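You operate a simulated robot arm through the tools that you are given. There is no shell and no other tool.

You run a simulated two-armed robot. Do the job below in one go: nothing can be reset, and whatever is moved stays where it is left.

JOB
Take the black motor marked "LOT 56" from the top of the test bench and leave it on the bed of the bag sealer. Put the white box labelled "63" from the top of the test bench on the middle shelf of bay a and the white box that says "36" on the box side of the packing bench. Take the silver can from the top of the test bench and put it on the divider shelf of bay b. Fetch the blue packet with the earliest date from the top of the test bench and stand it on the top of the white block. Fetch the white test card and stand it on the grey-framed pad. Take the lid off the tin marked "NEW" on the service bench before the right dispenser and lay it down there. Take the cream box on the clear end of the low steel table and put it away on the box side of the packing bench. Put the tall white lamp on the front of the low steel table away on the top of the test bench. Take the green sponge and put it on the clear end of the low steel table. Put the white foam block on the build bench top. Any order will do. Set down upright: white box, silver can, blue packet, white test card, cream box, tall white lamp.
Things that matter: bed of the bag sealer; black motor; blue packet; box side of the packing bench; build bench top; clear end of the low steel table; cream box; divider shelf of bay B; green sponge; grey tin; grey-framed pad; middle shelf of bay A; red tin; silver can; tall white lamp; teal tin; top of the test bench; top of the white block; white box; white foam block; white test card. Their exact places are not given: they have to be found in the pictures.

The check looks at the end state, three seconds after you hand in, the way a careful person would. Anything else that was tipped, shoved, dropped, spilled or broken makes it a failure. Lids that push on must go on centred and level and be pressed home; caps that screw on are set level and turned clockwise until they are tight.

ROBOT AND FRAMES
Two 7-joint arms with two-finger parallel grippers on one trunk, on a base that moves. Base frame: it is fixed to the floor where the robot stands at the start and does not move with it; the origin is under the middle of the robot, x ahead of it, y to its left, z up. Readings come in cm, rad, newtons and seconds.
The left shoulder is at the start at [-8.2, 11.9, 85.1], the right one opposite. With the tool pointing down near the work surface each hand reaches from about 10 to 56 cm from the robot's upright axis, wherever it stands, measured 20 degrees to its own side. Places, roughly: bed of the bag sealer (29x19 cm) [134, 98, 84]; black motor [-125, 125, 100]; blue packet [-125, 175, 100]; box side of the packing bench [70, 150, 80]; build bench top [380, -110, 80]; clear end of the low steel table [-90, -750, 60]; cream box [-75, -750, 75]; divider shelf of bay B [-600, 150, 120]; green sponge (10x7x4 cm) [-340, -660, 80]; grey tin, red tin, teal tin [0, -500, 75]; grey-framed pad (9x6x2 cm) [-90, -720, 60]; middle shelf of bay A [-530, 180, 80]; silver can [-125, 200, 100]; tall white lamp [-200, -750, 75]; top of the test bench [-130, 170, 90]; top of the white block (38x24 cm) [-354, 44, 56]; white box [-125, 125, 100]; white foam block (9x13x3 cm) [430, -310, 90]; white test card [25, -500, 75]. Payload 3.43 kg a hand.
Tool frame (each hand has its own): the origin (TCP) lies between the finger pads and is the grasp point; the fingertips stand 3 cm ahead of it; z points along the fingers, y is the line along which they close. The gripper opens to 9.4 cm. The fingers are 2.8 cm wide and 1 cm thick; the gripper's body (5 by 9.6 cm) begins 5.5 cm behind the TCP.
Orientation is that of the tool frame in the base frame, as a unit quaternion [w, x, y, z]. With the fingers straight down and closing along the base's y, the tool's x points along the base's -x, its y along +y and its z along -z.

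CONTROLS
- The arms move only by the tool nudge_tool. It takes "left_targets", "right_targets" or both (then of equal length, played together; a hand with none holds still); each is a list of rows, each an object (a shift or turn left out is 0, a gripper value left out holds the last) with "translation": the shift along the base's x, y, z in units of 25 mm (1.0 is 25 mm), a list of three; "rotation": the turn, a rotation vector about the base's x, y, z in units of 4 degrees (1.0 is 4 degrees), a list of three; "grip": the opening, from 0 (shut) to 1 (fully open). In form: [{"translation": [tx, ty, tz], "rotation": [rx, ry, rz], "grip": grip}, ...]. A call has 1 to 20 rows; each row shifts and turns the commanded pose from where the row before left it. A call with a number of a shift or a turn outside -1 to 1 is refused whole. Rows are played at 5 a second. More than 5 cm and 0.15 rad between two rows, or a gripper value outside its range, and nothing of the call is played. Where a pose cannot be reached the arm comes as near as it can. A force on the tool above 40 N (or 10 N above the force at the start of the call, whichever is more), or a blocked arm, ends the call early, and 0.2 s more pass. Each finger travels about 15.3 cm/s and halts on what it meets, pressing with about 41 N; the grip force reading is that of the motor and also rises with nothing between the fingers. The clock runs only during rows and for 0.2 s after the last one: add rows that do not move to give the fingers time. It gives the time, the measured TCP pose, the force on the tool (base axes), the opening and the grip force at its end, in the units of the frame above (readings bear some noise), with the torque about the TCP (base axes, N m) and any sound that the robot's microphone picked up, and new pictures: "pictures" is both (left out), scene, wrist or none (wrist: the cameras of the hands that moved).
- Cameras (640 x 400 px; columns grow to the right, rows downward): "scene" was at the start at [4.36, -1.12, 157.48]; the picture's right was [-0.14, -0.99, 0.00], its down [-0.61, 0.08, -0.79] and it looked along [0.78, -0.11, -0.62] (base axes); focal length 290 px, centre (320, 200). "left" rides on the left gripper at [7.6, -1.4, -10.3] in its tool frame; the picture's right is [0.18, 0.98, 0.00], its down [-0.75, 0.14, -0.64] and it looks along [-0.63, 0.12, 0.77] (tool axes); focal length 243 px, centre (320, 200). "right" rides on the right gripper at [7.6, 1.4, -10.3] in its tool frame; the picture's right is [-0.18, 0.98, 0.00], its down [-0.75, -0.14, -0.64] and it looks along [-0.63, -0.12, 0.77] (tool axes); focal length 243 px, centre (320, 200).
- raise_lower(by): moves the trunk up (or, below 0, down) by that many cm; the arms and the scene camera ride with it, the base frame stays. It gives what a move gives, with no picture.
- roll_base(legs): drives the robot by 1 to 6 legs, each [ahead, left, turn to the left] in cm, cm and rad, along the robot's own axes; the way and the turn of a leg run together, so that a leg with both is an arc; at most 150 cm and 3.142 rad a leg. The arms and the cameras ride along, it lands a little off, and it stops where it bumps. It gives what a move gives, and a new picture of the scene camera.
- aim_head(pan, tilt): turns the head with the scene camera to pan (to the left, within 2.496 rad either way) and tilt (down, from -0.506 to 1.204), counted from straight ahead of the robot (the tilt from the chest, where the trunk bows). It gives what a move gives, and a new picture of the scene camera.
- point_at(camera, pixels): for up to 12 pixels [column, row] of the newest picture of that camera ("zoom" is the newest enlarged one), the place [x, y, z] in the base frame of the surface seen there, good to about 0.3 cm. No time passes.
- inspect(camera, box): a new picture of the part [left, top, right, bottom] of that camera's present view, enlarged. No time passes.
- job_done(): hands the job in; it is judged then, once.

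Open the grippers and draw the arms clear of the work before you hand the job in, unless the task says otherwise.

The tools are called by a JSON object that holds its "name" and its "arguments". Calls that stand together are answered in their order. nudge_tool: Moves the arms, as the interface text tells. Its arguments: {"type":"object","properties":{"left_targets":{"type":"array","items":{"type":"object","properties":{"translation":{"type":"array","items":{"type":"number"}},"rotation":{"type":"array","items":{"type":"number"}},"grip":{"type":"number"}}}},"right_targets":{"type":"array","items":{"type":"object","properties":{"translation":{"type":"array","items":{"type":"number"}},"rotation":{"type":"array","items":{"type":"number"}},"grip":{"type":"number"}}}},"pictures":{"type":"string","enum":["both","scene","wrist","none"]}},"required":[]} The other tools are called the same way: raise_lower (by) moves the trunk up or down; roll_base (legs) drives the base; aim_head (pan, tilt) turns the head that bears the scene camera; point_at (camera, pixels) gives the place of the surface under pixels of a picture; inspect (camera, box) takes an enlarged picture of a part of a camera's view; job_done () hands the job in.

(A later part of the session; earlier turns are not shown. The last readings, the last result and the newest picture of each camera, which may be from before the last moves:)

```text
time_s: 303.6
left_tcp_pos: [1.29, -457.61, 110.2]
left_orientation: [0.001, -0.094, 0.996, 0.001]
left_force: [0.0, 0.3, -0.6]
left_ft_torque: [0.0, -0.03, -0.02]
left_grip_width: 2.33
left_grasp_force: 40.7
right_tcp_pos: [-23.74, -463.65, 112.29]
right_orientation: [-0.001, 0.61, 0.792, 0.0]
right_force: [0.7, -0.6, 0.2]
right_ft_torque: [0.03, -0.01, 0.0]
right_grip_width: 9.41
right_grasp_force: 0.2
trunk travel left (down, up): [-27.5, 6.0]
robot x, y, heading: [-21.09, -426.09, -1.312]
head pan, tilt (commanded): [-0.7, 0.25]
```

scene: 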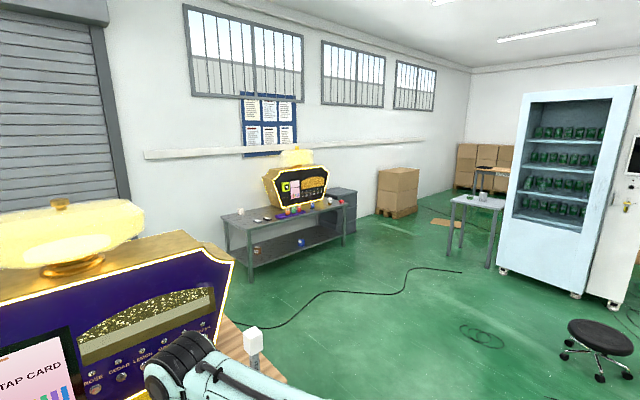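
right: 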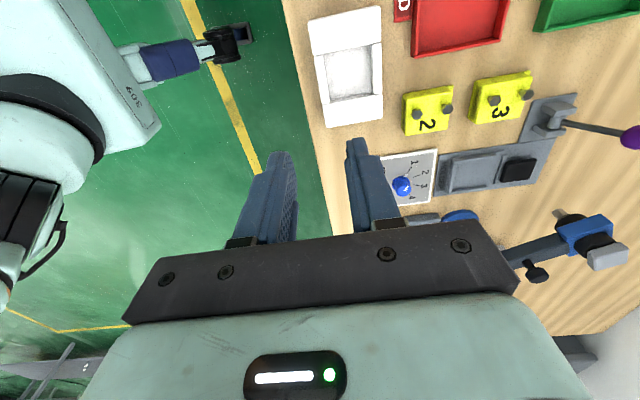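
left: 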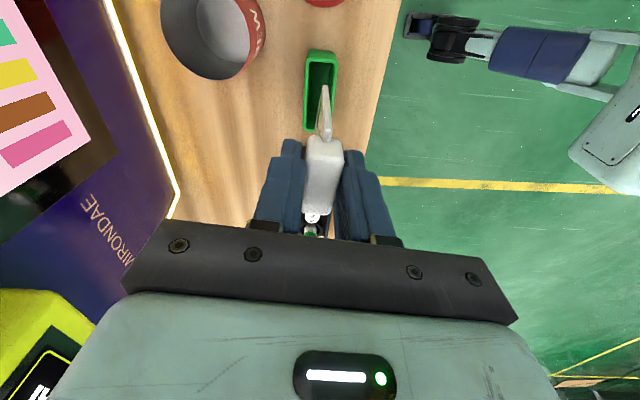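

{"name": "inspect", "arguments": {"camera": "scene", "box": [210, 140, 370, 280]}}

{"name": "point_at", "arguments": {"camera": "scene", "pixels": [[248, 228], [224, 216], [345, 205], [300, 210], [265, 220], [315, 205], [480, 200], [340, 290], [600, 350], [400, 210], [470, 270], [250, 268]]}}

```text
2.86 times, centred on (290, 210) of scene
```

zoom: 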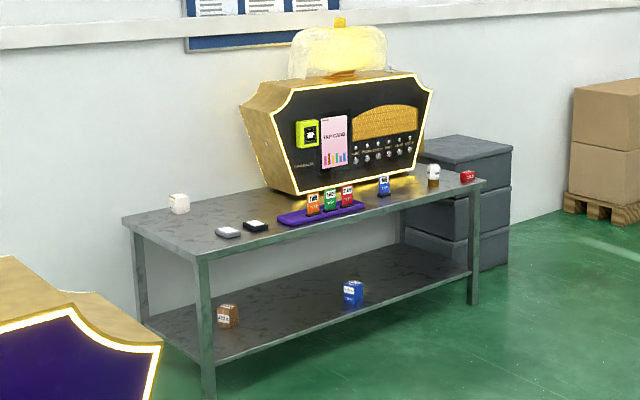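

```text
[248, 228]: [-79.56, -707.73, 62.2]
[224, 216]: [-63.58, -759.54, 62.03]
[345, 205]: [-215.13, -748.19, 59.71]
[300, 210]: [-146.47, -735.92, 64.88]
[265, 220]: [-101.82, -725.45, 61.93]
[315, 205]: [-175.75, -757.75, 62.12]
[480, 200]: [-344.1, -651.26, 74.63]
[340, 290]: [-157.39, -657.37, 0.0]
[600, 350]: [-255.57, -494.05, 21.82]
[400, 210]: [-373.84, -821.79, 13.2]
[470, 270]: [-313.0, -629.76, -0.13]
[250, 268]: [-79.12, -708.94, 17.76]
```

The low steel table is at (-80…-215, -708…-760), z≈62. I look to my right for obstacles on the way.

{"name": "aim_head", "arguments": {"pan": -1.5, "tilt": 0.6}}

{"name": "point_at", "arguments": {"camera": "scene", "pixels": [[320, 200], [320, 300], [420, 250], [500, 300], [200, 250], [400, 350], [250, 150], [350, 150], [450, 150]]}}

```text
time_s: 304.8
left_tcp_pos: [1.24, -457.75, 110.21]
left_orientation: [0.0, -0.094, 0.996, 0.0]
left_force: [-0.4, -0.3, -1.0]
left_ft_torque: [0.01, 0.03, -0.02]
left_grip_width: 2.37
left_grasp_force: 40.9
right_tcp_pos: [-23.82, -463.68, 112.22]
right_orientation: [-0.002, 0.61, 0.792, 0.001]
right_force: [-0.5, -1.1, -0.4]
right_ft_torque: [-0.02, 0.0, 0.0]
right_grip_width: 9.38
right_grasp_force: 0.0
trunk travel left (down, up): [-27.5, 6.0]
robot x, y, heading: [-21.14, -425.92, -1.314]
head pan, tilt (commanded): [-1.499, 0.6]
```

scene: 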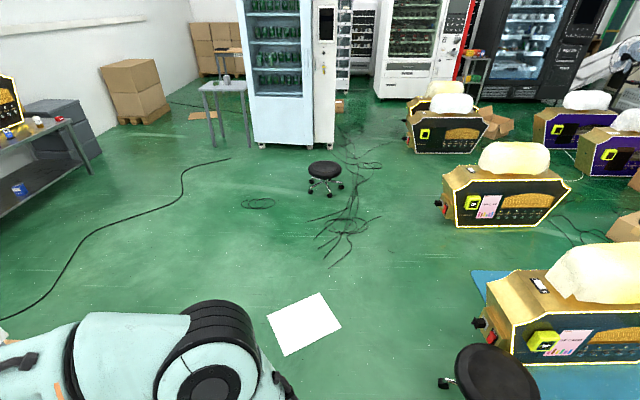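

```text
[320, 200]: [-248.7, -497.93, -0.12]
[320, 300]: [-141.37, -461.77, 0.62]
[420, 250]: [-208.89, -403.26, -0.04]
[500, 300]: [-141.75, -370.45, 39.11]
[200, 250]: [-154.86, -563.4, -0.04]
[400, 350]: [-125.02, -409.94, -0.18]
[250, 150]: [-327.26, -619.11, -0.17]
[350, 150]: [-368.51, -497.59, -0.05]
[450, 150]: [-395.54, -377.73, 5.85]
```

{"name": "point_at", "arguments": {"camera": "scene", "pixels": [[490, 360], [462, 395], [445, 383], [530, 380], [475, 320]]}}

```text
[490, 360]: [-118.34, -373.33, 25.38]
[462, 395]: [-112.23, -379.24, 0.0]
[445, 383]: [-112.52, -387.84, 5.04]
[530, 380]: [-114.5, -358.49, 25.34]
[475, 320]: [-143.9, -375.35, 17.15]
```

Stool at (-118,-370), otherwise free. I drive right, then forward past the service bench end to the steel table.

{"name": "roll_base", "arguments": {"legs": [[0, -70, 0], [91, -37, 0], [85, -37, 0.03]]}}

{"name": "aim_head", "arguments": {"pan": 0.0, "tilt": 0.75}}

```text
time_s: 320.5
left_tcp_pos: [-90.38, -661.78, 110.25]
left_orientation: [0.001, -0.119, 0.993, 0.0]
left_force: [0.1, -0.4, 0.6]
left_ft_torque: [0.01, -0.03, 0.01]
left_grip_width: 2.35
left_grasp_force: 41.1
right_tcp_pos: [-115.1, -669.01, 112.13]
right_orientation: [-0.001, 0.591, 0.807, 0.0]
right_force: [-1.5, -0.1, -0.2]
right_ft_torque: [-0.01, 0.01, 0.01]
right_grip_width: 9.38
right_grasp_force: 0.0
trunk travel left (down, up): [-27.5, 6.0]
robot x, y, heading: [-114.63, -631.09, -1.269]
head pan, tilt (commanded): [-1.499, 0.6]
```

scene: 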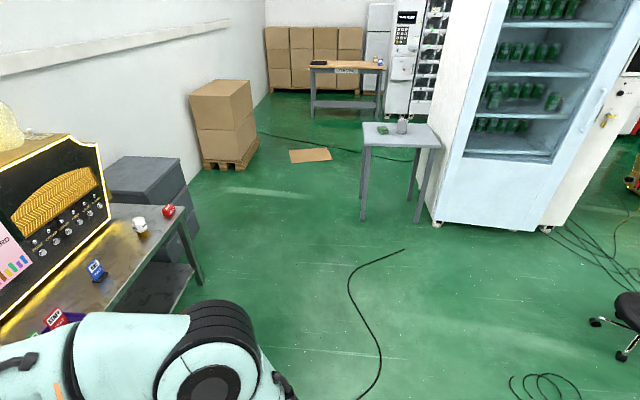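

```text
time_s: 322.1
left_tcp_pos: [-90.38, -661.74, 110.18]
left_orientation: [0.0, -0.12, 0.993, 0.001]
left_force: [0.1, -0.1, 0.8]
left_ft_torque: [-0.02, 0.02, -0.03]
left_grip_width: 2.34
left_grasp_force: 40.4
right_tcp_pos: [-115.09, -668.83, 112.24]
right_orientation: [-0.001, 0.591, 0.806, 0.0]
right_force: [-1.1, -1.0, 0.8]
right_ft_torque: [0.0, 0.0, 0.04]
right_grip_width: 9.41
right_grasp_force: 0.0
trunk travel left (down, up): [-27.5, 6.0]
robot x, y, heading: [-114.64, -631.01, -1.265]
head pan, tilt (commanded): [0.0, 0.75]
```

scene: 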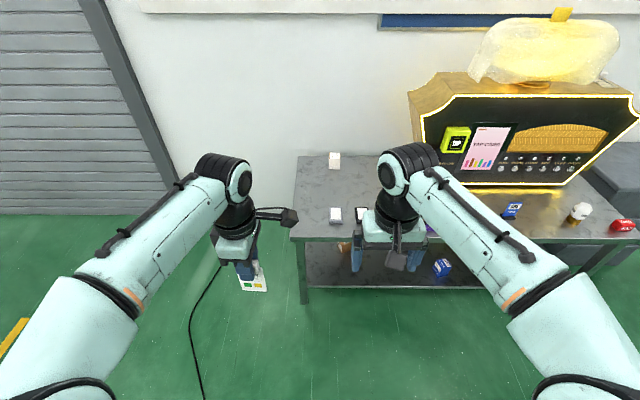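

{"name": "inspect", "arguments": {"camera": "scene", "box": [290, 140, 390, 240]}}

{"name": "point_at", "arguments": {"camera": "zoom", "pixels": [[250, 265], [305, 265], [310, 310], [250, 310], [280, 285], [280, 70], [285, 130], [150, 350], [250, 350], [410, 290], [120, 100], [360, 100]]}}

```text
4.00 times, centred on (340, 190) of scene
```

zoom: 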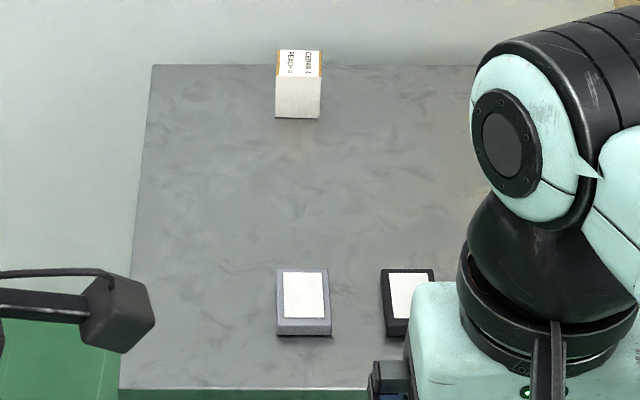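

```text
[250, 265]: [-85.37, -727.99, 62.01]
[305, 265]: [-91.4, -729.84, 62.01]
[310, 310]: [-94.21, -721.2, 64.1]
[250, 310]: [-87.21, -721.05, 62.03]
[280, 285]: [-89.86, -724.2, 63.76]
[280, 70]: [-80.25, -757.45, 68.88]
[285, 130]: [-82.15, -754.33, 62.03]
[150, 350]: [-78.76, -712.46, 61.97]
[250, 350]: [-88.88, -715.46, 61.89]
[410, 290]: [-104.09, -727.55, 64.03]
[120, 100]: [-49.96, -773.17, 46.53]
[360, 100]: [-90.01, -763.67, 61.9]
```

{"name": "point_at", "arguments": {"camera": "zoom", "pixels": [[284, 274], [322, 274], [325, 317], [286, 317], [279, 271], [328, 271], [330, 318], [279, 320], [304, 295], [304, 272], [304, 322], [304, 330]]}}

{"name": "inspect", "arguments": {"camera": "scene", "box": [325, 200, 375, 230]}}

```text
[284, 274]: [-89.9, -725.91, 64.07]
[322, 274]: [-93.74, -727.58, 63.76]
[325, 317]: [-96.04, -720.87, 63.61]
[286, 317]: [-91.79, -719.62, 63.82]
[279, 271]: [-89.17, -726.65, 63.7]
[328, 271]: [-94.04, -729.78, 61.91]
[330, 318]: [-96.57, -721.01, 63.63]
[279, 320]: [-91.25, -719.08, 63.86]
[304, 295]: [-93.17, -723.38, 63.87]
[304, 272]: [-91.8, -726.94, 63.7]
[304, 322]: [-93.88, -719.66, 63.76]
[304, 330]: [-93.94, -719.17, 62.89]
```

```text
12.80 times, centred on (350, 215) of scene
```

zoom: 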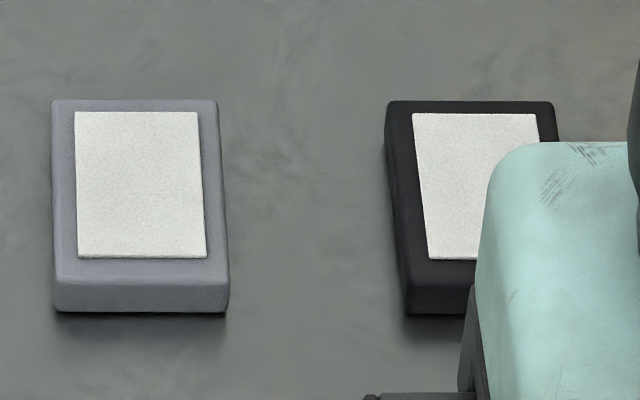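

The pad is flat (top z≈63.85), centre ≈(-92.9,-723.4). I check the dispenser's position relative to my right hand before approaching.

{"name": "point_at", "arguments": {"camera": "scene", "pixels": [[424, 176], [412, 95], [428, 110], [470, 180], [440, 82], [475, 75], [520, 170], [505, 215], [575, 215]]}}

```text
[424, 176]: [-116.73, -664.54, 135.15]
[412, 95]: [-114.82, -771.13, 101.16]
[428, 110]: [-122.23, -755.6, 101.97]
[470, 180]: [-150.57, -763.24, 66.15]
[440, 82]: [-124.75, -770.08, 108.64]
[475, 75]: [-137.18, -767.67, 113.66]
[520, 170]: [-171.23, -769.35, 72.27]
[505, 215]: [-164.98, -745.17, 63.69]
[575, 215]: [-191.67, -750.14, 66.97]
```

The dispenser face is 28 cm beyond my right hand's position. I drive toward the pad.

{"name": "roll_base", "arguments": {"legs": [[30, -19, -0.01], [20, 0, 0]]}}

```text
time_s: 325.6
left_tcp_pos: [-94.21, -715.98, 110.15]
left_orientation: [0.001, -0.116, 0.993, 0.001]
left_force: [-0.1, -0.2, -0.7]
left_ft_torque: [0.03, 0.04, 0.04]
left_grip_width: 2.35
left_grasp_force: 41.2
right_tcp_pos: [-119.0, -722.96, 112.12]
right_orientation: [-0.002, 0.594, 0.804, 0.0]
right_force: [0.4, -0.4, -0.1]
right_ft_torque: [0.01, 0.01, 0.0]
right_grip_width: 9.41
right_grasp_force: 0.1
trunk travel left (down, up): [-27.5, 6.0]
robot x, y, heading: [-117.82, -685.0, -1.276]
head pan, tilt (commanded): [0.0, 0.75]
```

scene: 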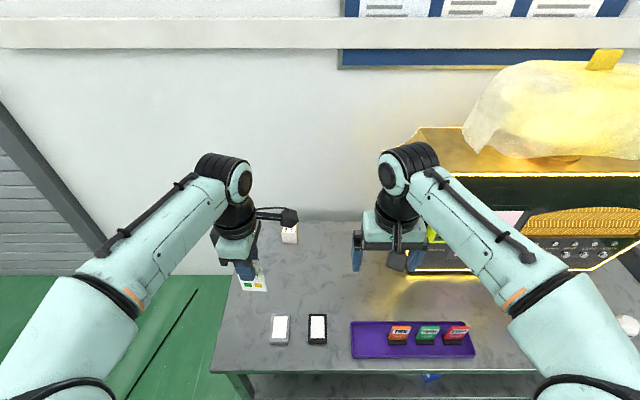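

{"name": "inspect", "arguments": {"camera": "scene", "box": [255, 300, 345, 356]}}

{"name": "point_at", "arguments": {"camera": "zoom", "pixels": [[122, 112], [228, 112], [230, 300], [112, 300], [132, 118], [218, 118], [212, 278], [124, 278], [172, 200], [172, 112], [172, 320]]}}

```text
7.11 times, centred on (300, 328) of scene
```

zoom: 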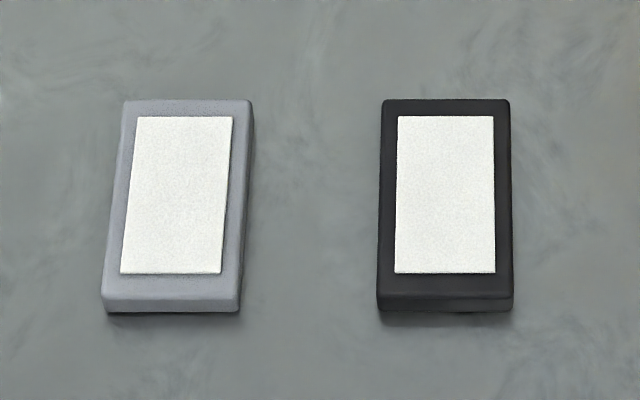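

```text
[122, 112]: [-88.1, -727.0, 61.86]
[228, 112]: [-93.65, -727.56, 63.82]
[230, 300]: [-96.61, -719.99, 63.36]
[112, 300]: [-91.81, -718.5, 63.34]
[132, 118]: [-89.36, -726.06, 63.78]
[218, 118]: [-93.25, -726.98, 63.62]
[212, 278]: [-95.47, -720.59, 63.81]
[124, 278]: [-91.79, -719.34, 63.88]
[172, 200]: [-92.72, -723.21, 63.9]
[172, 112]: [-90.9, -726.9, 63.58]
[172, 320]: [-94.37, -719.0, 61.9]
```

Pad centre ≈(-92.8,-723.2). I move the card over it, align +3.5°, and lower to z≈76.5 (card bottom ~3 cm above).

{"name": "nudge_tool", "arguments": {"left_targets": [{"translation": [0.187, -0.977, -0.5], "rotation": [0, 0, 0.3]}, {"translation": [0.187, -0.977, -0.5], "rotation": [0, 0, 0.3]}, {"translation": [0.187, -0.977, -0.5], "rotation": [0, 0, 0.3]}, {"translation": [0, 0, -1]}, {"translation": [0, 0, -1]}, {"translation": [0, 0, -1]}, {"translation": [0, 0, -1]}, {"translation": [0, 0, -1]}, {"translation": [0, 0, -1]}, {"translation": [0, 0, -1]}, {"translation": [0, 0, -1]}, {"translation": [0, 0, -1]}, {"translation": [0, 0, -1]}, {"translation": [0, 0, -1]}, {"translation": [0, 0, -1]}, {"translation": [0, 0, 0]}], "pictures": "both"}}

```text
time_s: 329.0
left_tcp_pos: [-92.71, -723.16, 76.3]
left_orientation: [0.001, -0.146, 0.989, 0.0]
left_force: [0.6, 0.1, -0.3]
left_ft_torque: [0.01, 0.01, 0.0]
left_grip_width: 2.32
left_grasp_force: 40.7
right_tcp_pos: [-119.06, -722.88, 112.17]
right_orientation: [-0.001, 0.595, 0.804, 0.0]
right_force: [0.0, -0.7, 0.9]
right_ft_torque: [0.01, 0.02, 0.01]
right_grip_width: 9.37
right_grasp_force: 0.1
trunk travel left (down, up): [-27.5, 6.0]
robot x, y, heading: [-117.63, -684.87, -1.276]
head pan, tilt (commanded): [0.0, 0.75]
```

scene: 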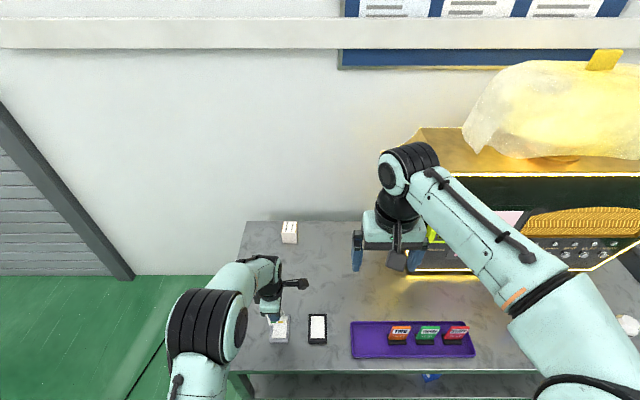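
left: 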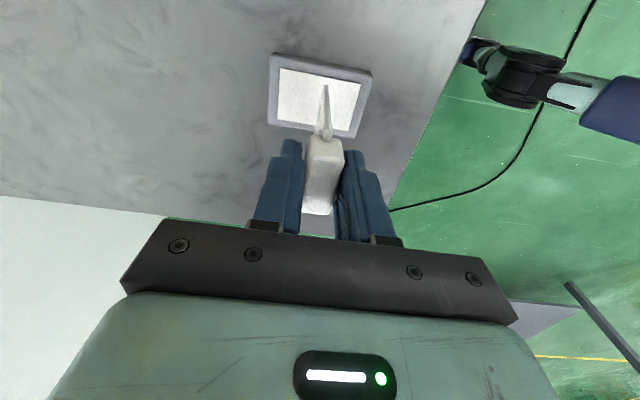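

Well centred. I lower in small steps until contact.

{"name": "nudge_tool", "arguments": {"left_targets": [{"translation": [0, 0, -0.5]}, {"translation": [0, 0, -0.3]}, {"translation": [0, 0, -0.08]}, {"translation": [0, 0, 0]}], "pictures": "none"}}

```text
time_s: 330.0
left_tcp_pos: [-92.84, -723.12, 74.03]
left_orientation: [0.001, -0.146, 0.989, 0.0]
left_force: [0.4, -0.2, 0.3]
left_ft_torque: [0.01, 0.04, 0.0]
left_grip_width: 2.37
left_grasp_force: 41.5
right_tcp_pos: [-119.04, -722.87, 112.27]
right_orientation: [-0.001, 0.595, 0.803, 0.0]
right_force: [-0.5, 0.6, 0.2]
right_ft_torque: [0.0, -0.02, 0.0]
right_grip_width: 9.37
right_grasp_force: 0.0
trunk travel left (down, up): [-27.5, 6.0]
robot x, y, heading: [-117.86, -685.16, -1.271]
head pan, tilt (commanded): [0.0, 0.75]
```

{"name": "nudge_tool", "arguments": {"left_targets": [{"translation": [0, 0, -0.08]}, {"translation": [0, 0, 0]}, {"translation": [0, 0, -0.06]}, {"translation": [0, 0, 0]}], "pictures": "wrist"}}

```text
time_s: 331.0
left_tcp_pos: [-92.82, -723.23, 74.05]
left_orientation: [0.001, -0.145, 0.989, -0.003]
left_force: [1.7, 0.3, 28.0]
left_ft_torque: [0.03, -0.01, -0.02]
left_grip_width: 2.34
left_grasp_force: 41.1
right_tcp_pos: [-119.16, -722.69, 112.34]
right_orientation: [0.0, 0.595, 0.803, 0.001]
right_force: [-0.7, -0.4, 0.4]
right_ft_torque: [-0.01, -0.05, -0.03]
right_grip_width: 9.41
right_grasp_force: 0.1
trunk travel left (down, up): [-27.5, 6.0]
robot x, y, heading: [-117.85, -685.08, -1.28]
head pan, tilt (commanded): [0.0, 0.75]
```

left: 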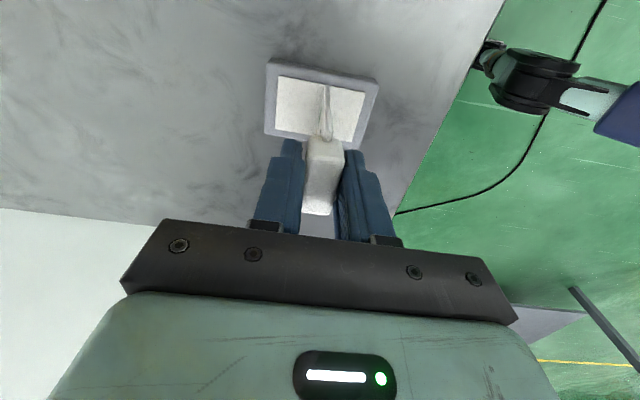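

Contact (28 N). I relieve the pressure slightly and open gradually so that the card stays standing.

{"name": "nudge_tool", "arguments": {"left_targets": [{"translation": [0, 0, 0.05]}, {"translation": [0, 0, 0]}, {"grip": 0.26}, {"grip": 0.27}, {"grip": 0.28}, {"grip": 0.3}, {"grip": 0.33}, {"grip": 0.37}, {"grip": 0.42}, {"grip": 0.5}, {"grip": 0.5}], "pictures": "both"}}

```text
time_s: 333.4
left_tcp_pos: [-92.8, -723.27, 73.95]
left_orientation: [0.0, -0.147, 0.989, 0.0]
left_force: [-0.6, -0.9, -0.4]
left_ft_torque: [0.0, 0.01, -0.02]
left_grip_width: 4.68
left_grasp_force: 0.2
right_tcp_pos: [-119.05, -722.93, 112.33]
right_orientation: [-0.001, 0.595, 0.804, 0.001]
right_force: [-0.7, 0.1, -0.3]
right_ft_torque: [0.02, -0.01, 0.05]
right_grip_width: 9.4
right_grasp_force: 0.0
trunk travel left (down, up): [-27.5, 6.0]
robot x, y, heading: [-118.04, -685.02, -1.277]
head pan, tilt (commanded): [0.0, 0.75]
```

scene: 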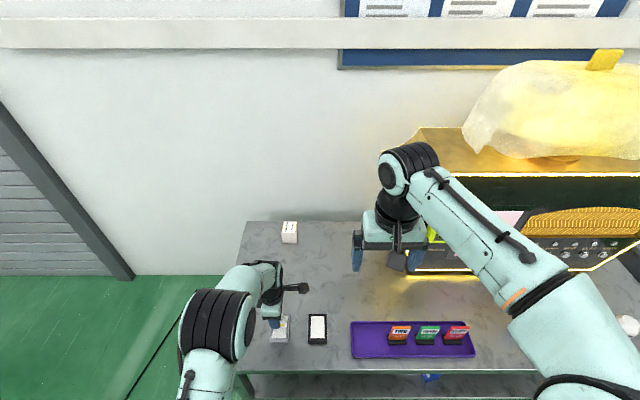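
left: 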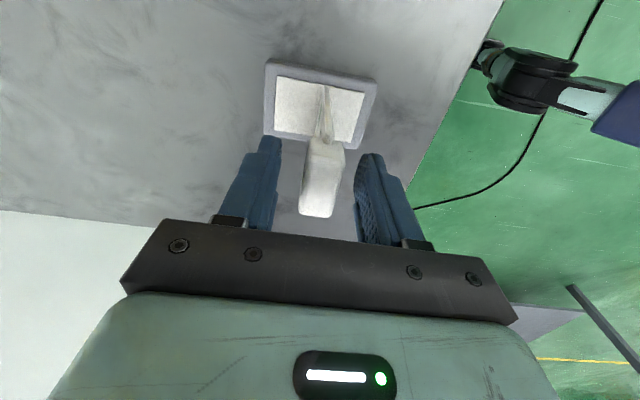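

The card stands on its own between the open fingers. I rise straight up and check.

{"name": "nudge_tool", "arguments": {"left_targets": [{"translation": [0, 0, 0.5]}, {"translation": [0, 0, 1]}, {"translation": [0, 0, 1]}, {"translation": [0, 0, 1]}, {"translation": [0, 0, 1]}, {"translation": [0, 0, 1]}, {"translation": [0, 0, 1]}, {"translation": [0, 0, 1]}, {"translation": [0, 0, 1]}, {"translation": [0, 0, 1]}, {"translation": [0, 0, 1]}, {"translation": [0, 0, 1]}, {"translation": [0, 0, 1]}], "pictures": "both"}}

```text
time_s: 336.2
left_tcp_pos: [-92.93, -723.2, 105.26]
left_orientation: [0.0, -0.146, 0.989, 0.001]
left_force: [0.0, 0.1, 0.3]
left_ft_torque: [-0.02, -0.01, -0.01]
left_grip_width: 4.69
left_grasp_force: 0.0
right_tcp_pos: [-118.95, -722.86, 112.24]
right_orientation: [-0.001, 0.595, 0.804, 0.001]
right_force: [0.4, -0.3, 1.2]
right_ft_torque: [0.02, 0.0, 0.0]
right_grip_width: 9.37
right_grasp_force: 0.1
trunk travel left (down, up): [-27.5, 6.0]
robot x, y, heading: [-117.98, -685.43, -1.275]
head pan, tilt (commanded): [0.0, 0.75]
```

scene: 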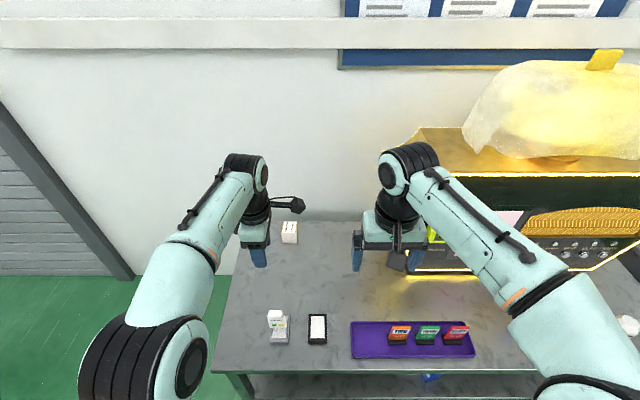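
left: 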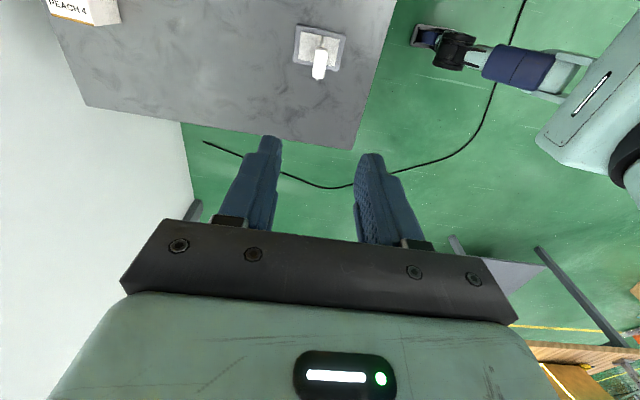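

The card stands upright on the grey-framed pad. I measure the cream box, the wall and the table's left end for the next pick.

{"name": "point_at", "arguments": {"camera": "scene", "pixels": [[150, 200], [290, 200], [290, 228], [250, 222], [330, 222], [30, 270], [125, 275], [212, 370], [280, 312], [276, 335], [60, 330]]}}

{"name": "inspect", "arguments": {"camera": "scene", "box": [250, 210, 340, 350]}}

```text
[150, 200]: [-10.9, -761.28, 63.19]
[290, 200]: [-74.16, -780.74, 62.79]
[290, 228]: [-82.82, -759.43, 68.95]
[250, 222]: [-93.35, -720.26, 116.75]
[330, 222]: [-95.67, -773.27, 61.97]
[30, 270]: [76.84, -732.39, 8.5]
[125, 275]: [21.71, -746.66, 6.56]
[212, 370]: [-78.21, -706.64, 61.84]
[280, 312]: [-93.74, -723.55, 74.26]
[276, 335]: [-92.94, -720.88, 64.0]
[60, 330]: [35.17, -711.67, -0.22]
```

```text
2.86 times, centred on (295, 280) of scene
```

zoom: 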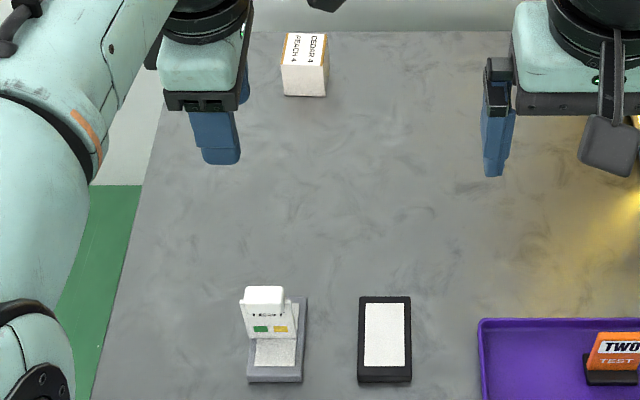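

Card is standing well. I turn the left hand back to its home yaw before driving off to the sponge.

{"name": "nudge_tool", "arguments": {"left_targets": [{"translation": [0, 0.1, 0.15], "rotation": [0, 0, -1], "grip": 1}, {"translation": [0, 0.1, 0.15], "rotation": [0, 0, -1]}, {"translation": [0, 0.1, 0.15], "rotation": [0, 0, -1]}, {"translation": [0, 0.1, 0.15], "rotation": [0, 0, -1]}, {"translation": [0, 0.1, 0.15], "rotation": [0, 0, -1]}, {"translation": [0, 0.1, 0.15], "rotation": [0, 0, -1]}, {"translation": [0, 0.1, 0.15], "rotation": [0, 0, -1]}, {"translation": [0, 0.1, 0.15], "rotation": [0, 0, -1]}, {"translation": [0, 0.1, 0], "rotation": [0, 0, -1]}, {"translation": [0, 0.1, 0], "rotation": [0, 0, -1]}, {"translation": [0, 0.1, 0], "rotation": [0, 0, -1]}, {"translation": [0, 0.1, 0], "rotation": [0, 0, -1]}, {"rotation": [0, 0, -1]}, {"rotation": [0, 0, -1]}, {"rotation": [0, 0, -1]}, {"rotation": [0, 0, -1]}, {"rotation": [0, 0, -1]}, {"rotation": [0, 0, -1]}, {"rotation": [0, 0, -1]}, {"rotation": [0, 0, -1]}], "pictures": "none"}}

{"name": "nudge_tool", "arguments": {"left_targets": [{"rotation": [0, 0, -1]}, {"rotation": [0, 0, -1]}, {"rotation": [0, 0, -0.4]}], "pictures": "none"}}

{"name": "roll_base", "arguments": {"legs": [[-45, 0, 0]]}}

{"name": "aim_head", "arguments": {"pan": -1.4, "tilt": 0.5}}

```text
time_s: 340.4
left_tcp_pos: [-92.77, -720.18, 108.39]
left_orientation: [0.002, 0.525, 0.851, 0.0]
left_force: [0.2, 0.1, -0.6]
left_ft_torque: [0.01, -0.01, 0.03]
left_grip_width: 9.4
left_grasp_force: 0.1
right_tcp_pos: [-119.11, -722.91, 112.15]
right_orientation: [-0.001, 0.595, 0.804, 0.0]
right_force: [-0.1, 0.0, 0.4]
right_ft_torque: [-0.01, -0.01, 0.0]
right_grip_width: 9.4
right_grasp_force: 0.1
trunk travel left (down, up): [-27.5, 6.0]
robot x, y, heading: [-118.07, -685.39, -1.276]
head pan, tilt (commanded): [0.0, 0.75]
```

```text
time_s: 341.2
left_tcp_pos: [-92.74, -720.2, 108.36]
left_orientation: [0.002, 0.593, 0.805, 0.0]
left_force: [0.1, -0.3, -0.7]
left_ft_torque: [0.0, -0.01, 0.02]
left_grip_width: 9.42
left_grasp_force: 0.1
right_tcp_pos: [-119.02, -722.94, 112.21]
right_orientation: [-0.002, 0.595, 0.803, 0.001]
right_force: [-1.0, -0.2, -0.4]
right_ft_torque: [0.02, 0.0, 0.02]
right_grip_width: 9.4
right_grasp_force: 0.0
trunk travel left (down, up): [-27.5, 6.0]
robot x, y, heading: [-117.78, -685.07, -1.277]
head pan, tilt (commanded): [0.0, 0.75]
```

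```text
time_s: 343.8
left_tcp_pos: [-105.52, -678.5, 108.26]
left_orientation: [0.002, 0.593, 0.805, 0.0]
left_force: [-0.1, -0.1, -0.4]
left_ft_torque: [-0.01, 0.0, -0.03]
left_grip_width: 9.39
left_grasp_force: 0.1
right_tcp_pos: [-131.67, -681.05, 112.17]
right_orientation: [-0.001, 0.595, 0.804, 0.0]
right_force: [-0.4, -0.1, -0.2]
right_ft_torque: [-0.01, 0.01, 0.01]
right_grip_width: 9.4
right_grasp_force: 0.1
trunk travel left (down, up): [-27.5, 6.0]
robot x, y, heading: [-130.74, -643.28, -1.274]
head pan, tilt (commanded): [0.0, 0.75]
```

scene: 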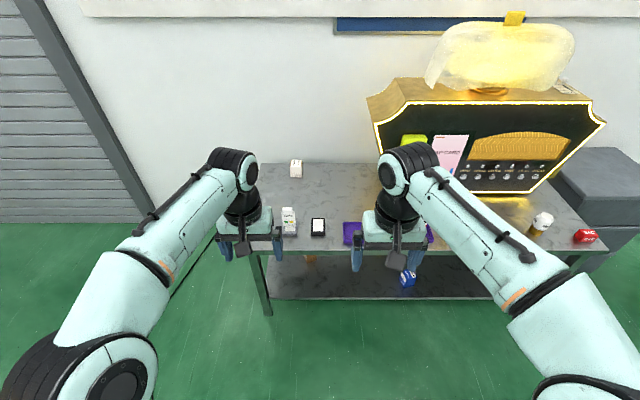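

```text
time_s: 345.4
left_tcp_pos: [-105.61, -678.55, 108.19]
left_orientation: [0.001, 0.593, 0.805, 0.0]
left_force: [-0.1, 0.4, 0.1]
left_ft_torque: [-0.02, -0.01, -0.01]
left_grip_width: 9.42
left_grasp_force: 0.1
right_tcp_pos: [-131.64, -681.1, 112.22]
right_orientation: [0.0, 0.595, 0.804, 0.001]
right_force: [-0.4, 0.3, -0.4]
right_ft_torque: [0.0, -0.02, 0.0]
right_grip_width: 9.4
right_grasp_force: 0.0
trunk travel left (down, up): [-27.5, 6.0]
robot x, y, heading: [-130.51, -643.49, -1.275]
head pan, tilt (commanded): [-1.4, 0.499]
```

scene: 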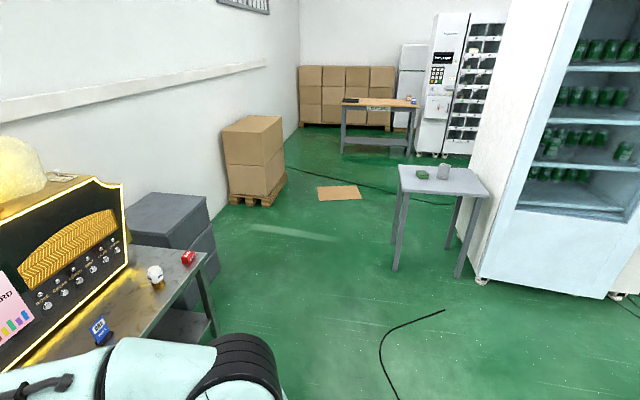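

{"name": "inspect", "arguments": {"camera": "scene", "box": [380, 140, 510, 230]}}

{"name": "point_at", "arguments": {"camera": "scene", "pixels": [[400, 167], [402, 190], [488, 197], [472, 170], [422, 175], [442, 172], [397, 270], [460, 275], [391, 240], [480, 280], [440, 311]]}}

```text
4.44 times, centred on (445, 185) of scene
```

zoom: 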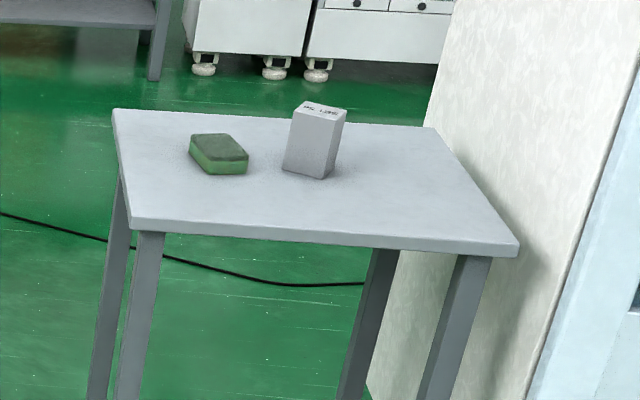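

```text
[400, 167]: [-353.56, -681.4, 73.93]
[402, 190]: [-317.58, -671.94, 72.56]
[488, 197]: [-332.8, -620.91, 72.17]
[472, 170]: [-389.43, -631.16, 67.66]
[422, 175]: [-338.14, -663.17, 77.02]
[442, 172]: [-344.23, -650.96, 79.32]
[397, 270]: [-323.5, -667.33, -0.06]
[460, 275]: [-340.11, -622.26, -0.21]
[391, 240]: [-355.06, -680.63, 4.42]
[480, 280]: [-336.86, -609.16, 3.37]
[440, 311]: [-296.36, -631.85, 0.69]
```

The sponge is at (-338,-663), top z=77, on the side table. I turn west and drive up to it.

{"name": "roll_base", "arguments": {"legs": [[0, 0, -1.56], [65, -15, 0], [65, -12, 0]]}}

{"name": "aim_head", "arguments": {"pan": 0.0, "tilt": 0.75}}

```text
time_s: 356.0
left_tcp_pos: [-295.67, -682.18, 108.22]
left_orientation: [0.001, 0.988, 0.154, -0.001]
left_force: [-0.6, 0.1, -0.3]
left_ft_torque: [0.04, -0.02, 0.0]
left_grip_width: 9.39
left_grasp_force: 0.1
right_tcp_pos: [-298.39, -655.93, 112.18]
right_orientation: [0.0, 0.988, 0.152, 0.0]
right_force: [-0.5, 0.6, -0.3]
right_ft_torque: [-0.02, 0.0, 0.02]
right_grip_width: 9.4
right_grasp_force: 0.1
trunk travel left (down, up): [-27.5, 6.0]
robot x, y, heading: [-260.56, -656.83, -2.84]
head pan, tilt (commanded): [-1.4, 0.499]
```

scene: 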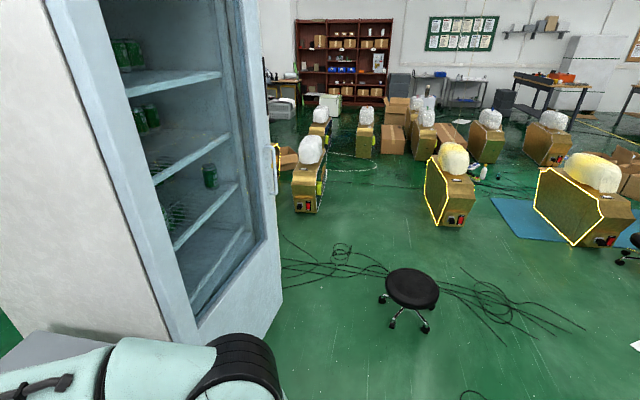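

```text
time_s: 357.5
left_tcp_pos: [-295.64, -682.05, 108.28]
left_orientation: [0.0, 0.988, 0.154, 0.0]
left_force: [0.0, 0.7, 0.2]
left_ft_torque: [-0.01, -0.02, -0.02]
left_grip_width: 9.41
left_grasp_force: 0.0
right_tcp_pos: [-298.48, -655.97, 112.09]
right_orientation: [0.0, 0.988, 0.152, 0.001]
right_force: [0.6, -0.2, -0.4]
right_ft_torque: [0.03, -0.01, -0.01]
right_grip_width: 9.39
right_grasp_force: 0.1
trunk travel left (down, up): [-27.5, 6.0]
robot x, y, heading: [-260.7, -656.99, -2.836]
head pan, tilt (commanded): [0.0, 0.75]
```

scene: 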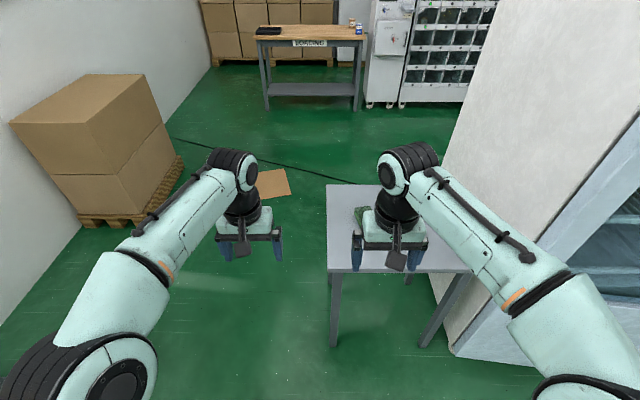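

{"name": "roll_base", "arguments": {"legs": [[22, -4, 0]]}}

{"name": "inspect", "arguments": {"camera": "right", "box": [0, 0, 640, 400]}}

```text
time_s: 359.2
left_tcp_pos: [-317.81, -684.86, 108.37]
left_orientation: [0.001, 0.988, 0.153, 0.0]
left_force: [0.5, 0.1, 0.1]
left_ft_torque: [-0.02, -0.02, 0.0]
left_grip_width: 9.38
left_grasp_force: 0.1
right_tcp_pos: [-320.47, -658.61, 112.24]
right_orientation: [-0.002, 0.988, 0.152, 0.001]
right_force: [0.1, 0.0, 0.0]
right_ft_torque: [-0.02, -0.01, -0.02]
right_grip_width: 9.4
right_grasp_force: 0.0
trunk travel left (down, up): [-27.5, 6.0]
robot x, y, heading: [-282.44, -659.56, -2.838]
head pan, tilt (commanded): [0.0, 0.75]
```

scene: 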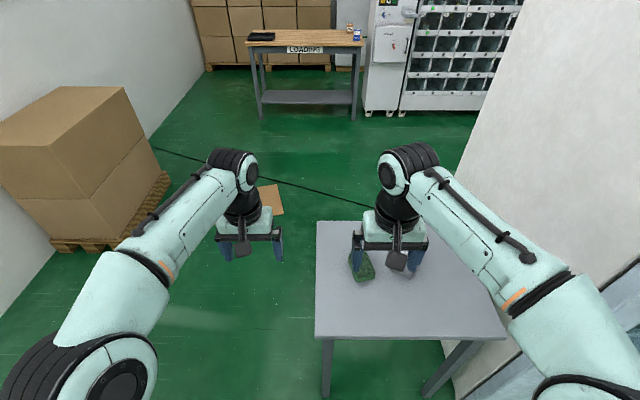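

```text
1.00 times, centred on (320, 200) of right (not enlarged: the box is as wide or as high as the picture)
```

zoom: 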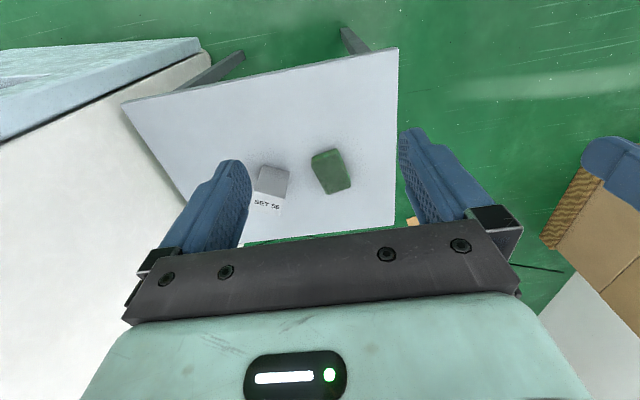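

{"name": "point_at", "arguments": {"camera": "right", "pixels": [[313, 156], [338, 150], [350, 185], [327, 192], [331, 170], [262, 168], [288, 170], [283, 210], [320, 185]]}}

{"name": "inspect", "arguments": {"camera": "right", "box": [240, 120, 400, 220]}}

```text
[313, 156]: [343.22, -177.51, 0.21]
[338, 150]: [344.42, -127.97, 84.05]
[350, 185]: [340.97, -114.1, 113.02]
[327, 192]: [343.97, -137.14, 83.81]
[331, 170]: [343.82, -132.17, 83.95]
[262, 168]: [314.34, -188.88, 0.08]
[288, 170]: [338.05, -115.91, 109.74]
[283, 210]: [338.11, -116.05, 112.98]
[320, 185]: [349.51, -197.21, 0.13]
```

```text
4.00 times, centred on (320, 170) of right
```

zoom: 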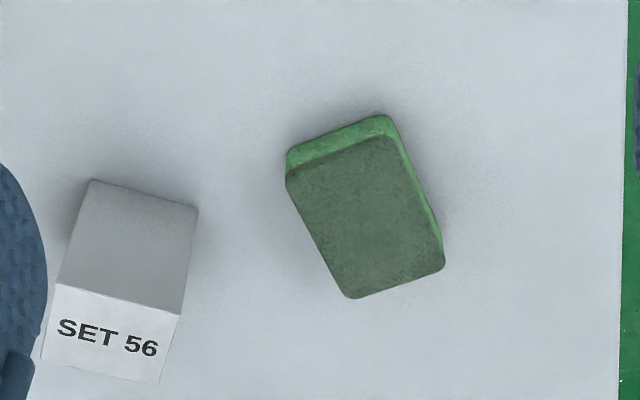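

{"name": "point_at", "arguments": {"camera": "zoom", "pixels": [[292, 182], [382, 140], [438, 260], [352, 292], [365, 215], [80, 310], [170, 315], [140, 370], [300, 155], [380, 118]]}}

```text
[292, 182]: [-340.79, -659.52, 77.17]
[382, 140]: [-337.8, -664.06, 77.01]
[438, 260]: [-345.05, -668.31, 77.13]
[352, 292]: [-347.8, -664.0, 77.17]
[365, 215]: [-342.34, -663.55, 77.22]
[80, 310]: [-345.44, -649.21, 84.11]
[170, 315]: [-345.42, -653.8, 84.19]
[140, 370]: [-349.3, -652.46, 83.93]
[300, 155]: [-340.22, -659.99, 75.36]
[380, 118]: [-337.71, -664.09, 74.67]
```

{"name": "point_at", "arguments": {"camera": "left", "pixels": [[440, 50], [425, 40], [455, 65], [520, 60], [560, 75], [600, 120]]}}

{"name": "roll_base", "arguments": {"legs": [[9, 0, 0]]}}

```text
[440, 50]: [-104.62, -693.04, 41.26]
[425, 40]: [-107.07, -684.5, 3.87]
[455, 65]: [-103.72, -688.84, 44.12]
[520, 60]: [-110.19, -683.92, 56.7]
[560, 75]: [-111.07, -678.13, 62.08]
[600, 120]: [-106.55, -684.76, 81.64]
```

```text
time_s: 360.4
left_tcp_pos: [-326.41, -687.68, 108.19]
left_orientation: [0.001, 0.988, 0.154, 0.0]
left_force: [-0.2, 0.0, -0.7]
left_ft_torque: [0.02, 0.01, 0.0]
left_grip_width: 9.38
left_grasp_force: 0.1
right_tcp_pos: [-329.23, -661.29, 112.29]
right_orientation: [0.0, 0.988, 0.152, 0.001]
right_force: [1.0, -0.1, -0.3]
right_ft_torque: [0.0, -0.03, 0.0]
right_grip_width: 9.39
right_grasp_force: 0.2
trunk travel left (down, up): [-27.5, 6.0]
robot x, y, heading: [-291.33, -662.06, -2.837]
head pan, tilt (commanded): [0.0, 0.75]
```

scene: 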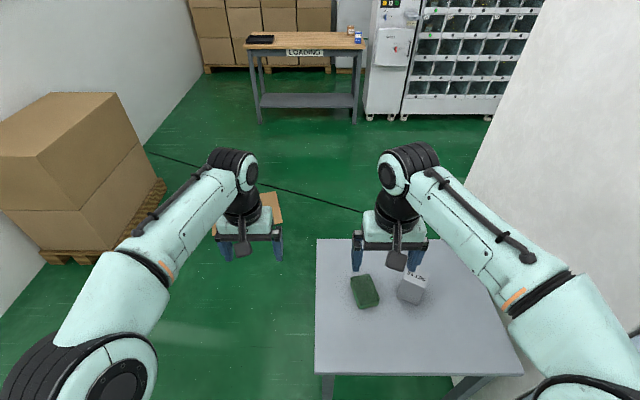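

The sponge centre is ≈(-342.9,-664.0). I bring the right hand over it while turning 14° to match its long axis.

{"name": "nudge_tool", "arguments": {"right_targets": [{"translation": [-0.5, -0.1, -1], "rotation": [0, 0, 0.58], "grip": 1}, {"translation": [-0.5, -0.1, -1], "rotation": [0, 0, 0.58]}, {"translation": [-0.5, -0.1, -1], "rotation": [0, 0, 0.58]}, {"translation": [-0.5, -0.1, -1], "rotation": [0, 0, 0.58]}, {"translation": [-0.5, -0.1, -1], "rotation": [0, 0, 0.58]}, {"translation": [-0.5, -0.1, -1], "rotation": [0, 0, 0.58]}, {"translation": [-0.5, -0.096, -0.8]}, {"translation": [-0.5, -0.096, -0.8]}, {"translation": [-0.5, -0.096, -0.8]}, {"translation": [-0.5, -0.096, -0.8]}, {"translation": [-0.48, -0.096, -0.8]}, {"translation": [0, 0, 0]}], "pictures": "both"}}

```text
time_s: 362.9
left_tcp_pos: [-326.2, -687.41, 108.34]
left_orientation: [0.001, 0.988, 0.154, -0.001]
left_force: [0.2, -1.0, -0.1]
left_ft_torque: [-0.03, 0.0, -0.02]
left_grip_width: 9.42
left_grasp_force: 0.0
right_tcp_pos: [-342.76, -663.94, 87.23]
right_orientation: [0.0, 0.963, 0.271, 0.001]
right_force: [-0.3, -0.3, 0.1]
right_ft_torque: [0.0, -0.03, 0.02]
right_grip_width: 9.38
right_grasp_force: 0.1
trunk travel left (down, up): [-27.5, 6.0]
robot x, y, heading: [-291.54, -661.93, -2.838]
head pan, tilt (commanded): [0.0, 0.75]
```

scene: 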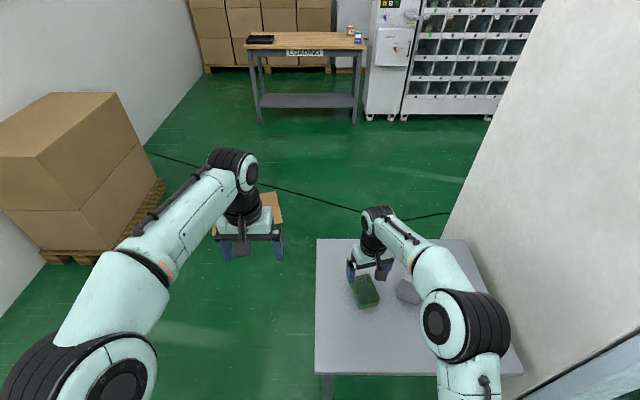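
right: 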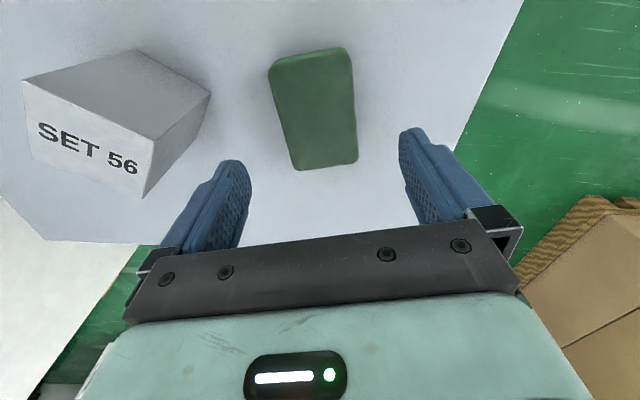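

{"name": "point_at", "arguments": {"camera": "right", "pixels": [[208, 95], [150, 140], [145, 190], [272, 72], [347, 55], [355, 155], [297, 168], [315, 110], [60, 130], [135, 55]]}}

```text
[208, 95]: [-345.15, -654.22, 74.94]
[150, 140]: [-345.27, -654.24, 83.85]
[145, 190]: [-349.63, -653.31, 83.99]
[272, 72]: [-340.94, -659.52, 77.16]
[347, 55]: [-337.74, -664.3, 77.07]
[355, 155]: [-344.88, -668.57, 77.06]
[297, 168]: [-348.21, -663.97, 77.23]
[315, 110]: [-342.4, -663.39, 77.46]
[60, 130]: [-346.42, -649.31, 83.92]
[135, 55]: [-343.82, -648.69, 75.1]
```

Clear of the SET 56 box. I descend and grip the sponge gently.

{"name": "nudge_tool", "arguments": {"right_targets": [{"translation": [-0.03, -0.04, -1]}, {"translation": [0, 0, -1]}, {"translation": [0, 0, -1]}, {"translation": [0, 0, -1]}, {"translation": [0, 0, -0.1]}, {"translation": [0, 0, 0]}, {"grip": 0.5}, {"grip": 0.5}, {"grip": 0.45}, {"grip": 0.45}], "pictures": "wrist"}}

```text
time_s: 365.1
left_tcp_pos: [-326.26, -687.58, 108.44]
left_orientation: [0.001, 0.988, 0.154, -0.002]
left_force: [-0.1, -0.1, -0.1]
left_ft_torque: [-0.01, 0.06, 0.03]
left_grip_width: 9.39
left_grasp_force: 0.0
right_tcp_pos: [-342.94, -664.05, 77.0]
right_orientation: [0.0, 0.963, 0.271, 0.0]
right_force: [-1.8, -3.4, 19.3]
right_ft_torque: [-0.19, -0.28, -0.05]
right_grip_width: 6.74
right_grasp_force: 41.3
trunk travel left (down, up): [-27.5, 6.0]
robot x, y, heading: [-291.51, -662.32, -2.837]
head pan, tilt (commanded): [0.0, 0.75]
```

right: 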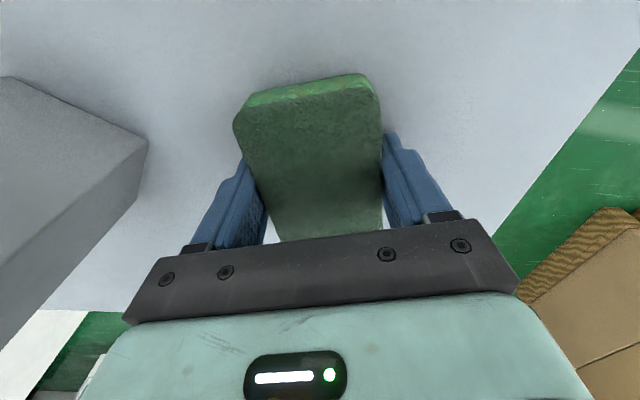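

Gripped (6.7 cm). I lift the sponge and draw the hand back.

{"name": "nudge_tool", "arguments": {"right_targets": [{"translation": [0, 0, 0.5], "grip": 0}, {"translation": [0, 0, 1], "grip": 0}, {"translation": [0, 0, 1]}, {"translation": [0, 0, 1]}, {"translation": [0, 0, 1]}, {"translation": [0.4, 0.12, 1], "rotation": [0, 0, -0.58]}, {"translation": [0.5, 0.12, 1], "rotation": [0, 0, -0.58]}, {"translation": [0.5, 0.12, 1], "rotation": [0, 0, -0.58]}, {"translation": [0.6, 0.12, 1], "rotation": [0, 0, -0.58]}, {"translation": [0.7, 0.12, 1], "rotation": [0, 0, -0.58]}, {"translation": [0.7, 0.12, 1], "rotation": [0, 0, -0.58]}, {"translation": [0.7, 0.12, 0.5]}], "pictures": "both"}}

```text
time_s: 367.8
left_tcp_pos: [-326.3, -687.44, 108.33]
left_orientation: [0.001, 0.988, 0.154, -0.001]
left_force: [0.4, 0.3, -0.3]
left_ft_torque: [-0.01, -0.02, 0.0]
left_grip_width: 9.41
left_grasp_force: 0.0
right_tcp_pos: [-332.49, -661.93, 104.64]
right_orientation: [0.0, 0.988, 0.152, 0.001]
right_force: [0.3, -0.8, 0.0]
right_ft_torque: [0.02, 0.0, -0.02]
right_grip_width: 6.65
right_grasp_force: 41.1
trunk travel left (down, up): [-27.5, 6.0]
robot x, y, heading: [-291.33, -662.14, -2.836]
head pan, tilt (commanded): [0.0, 0.75]
```

scene: 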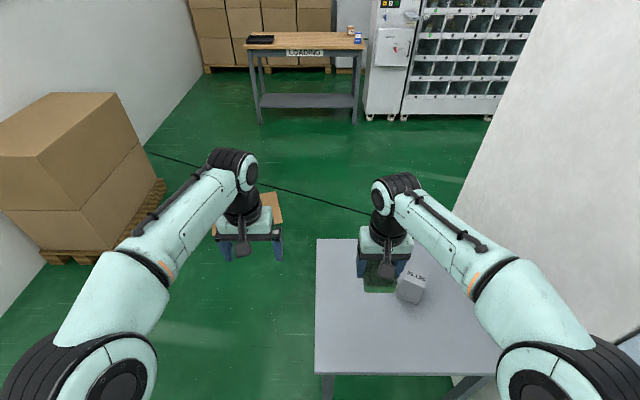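
right: 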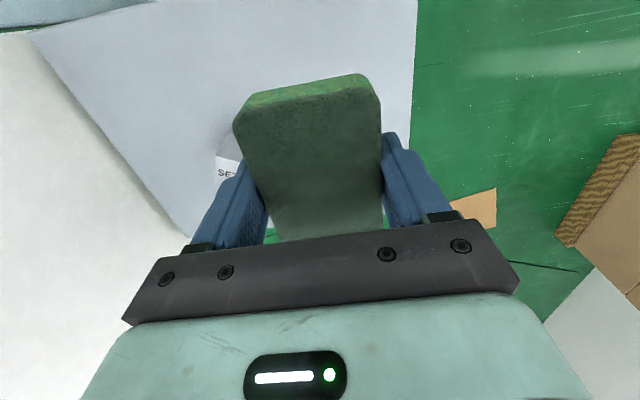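

The sponge is in the right hand. I drive back east around to the left end of the steel table, keeping the same heading.

{"name": "roll_base", "arguments": {"legs": [[-120, 0, 0], [-112, 60, 0], [0, 72, 0]]}}

```text
time_s: 386.2
left_tcp_pos: [-62.44, -744.4, 108.21]
left_orientation: [0.001, 0.987, 0.161, 0.0]
left_force: [0.0, 0.3, -1.1]
left_ft_torque: [-0.01, 0.02, 0.0]
left_grip_width: 9.4
left_grasp_force: 0.0
right_tcp_pos: [-69.26, -718.82, 104.56]
right_orientation: [0.0, 0.987, 0.16, 0.001]
right_force: [0.0, 0.4, 0.4]
right_ft_torque: [-0.04, 0.0, 0.01]
right_grip_width: 6.69
right_grasp_force: 41.3
trunk travel left (down, up): [-27.5, 6.0]
robot x, y, heading: [-27.97, -718.13, -2.823]
head pan, tilt (commanded): [0.0, 0.75]
```

scene: 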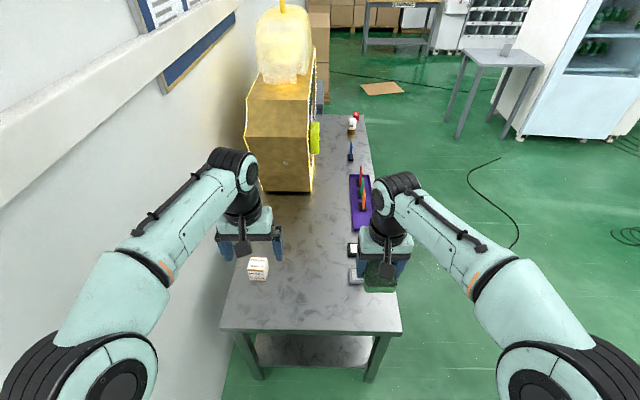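

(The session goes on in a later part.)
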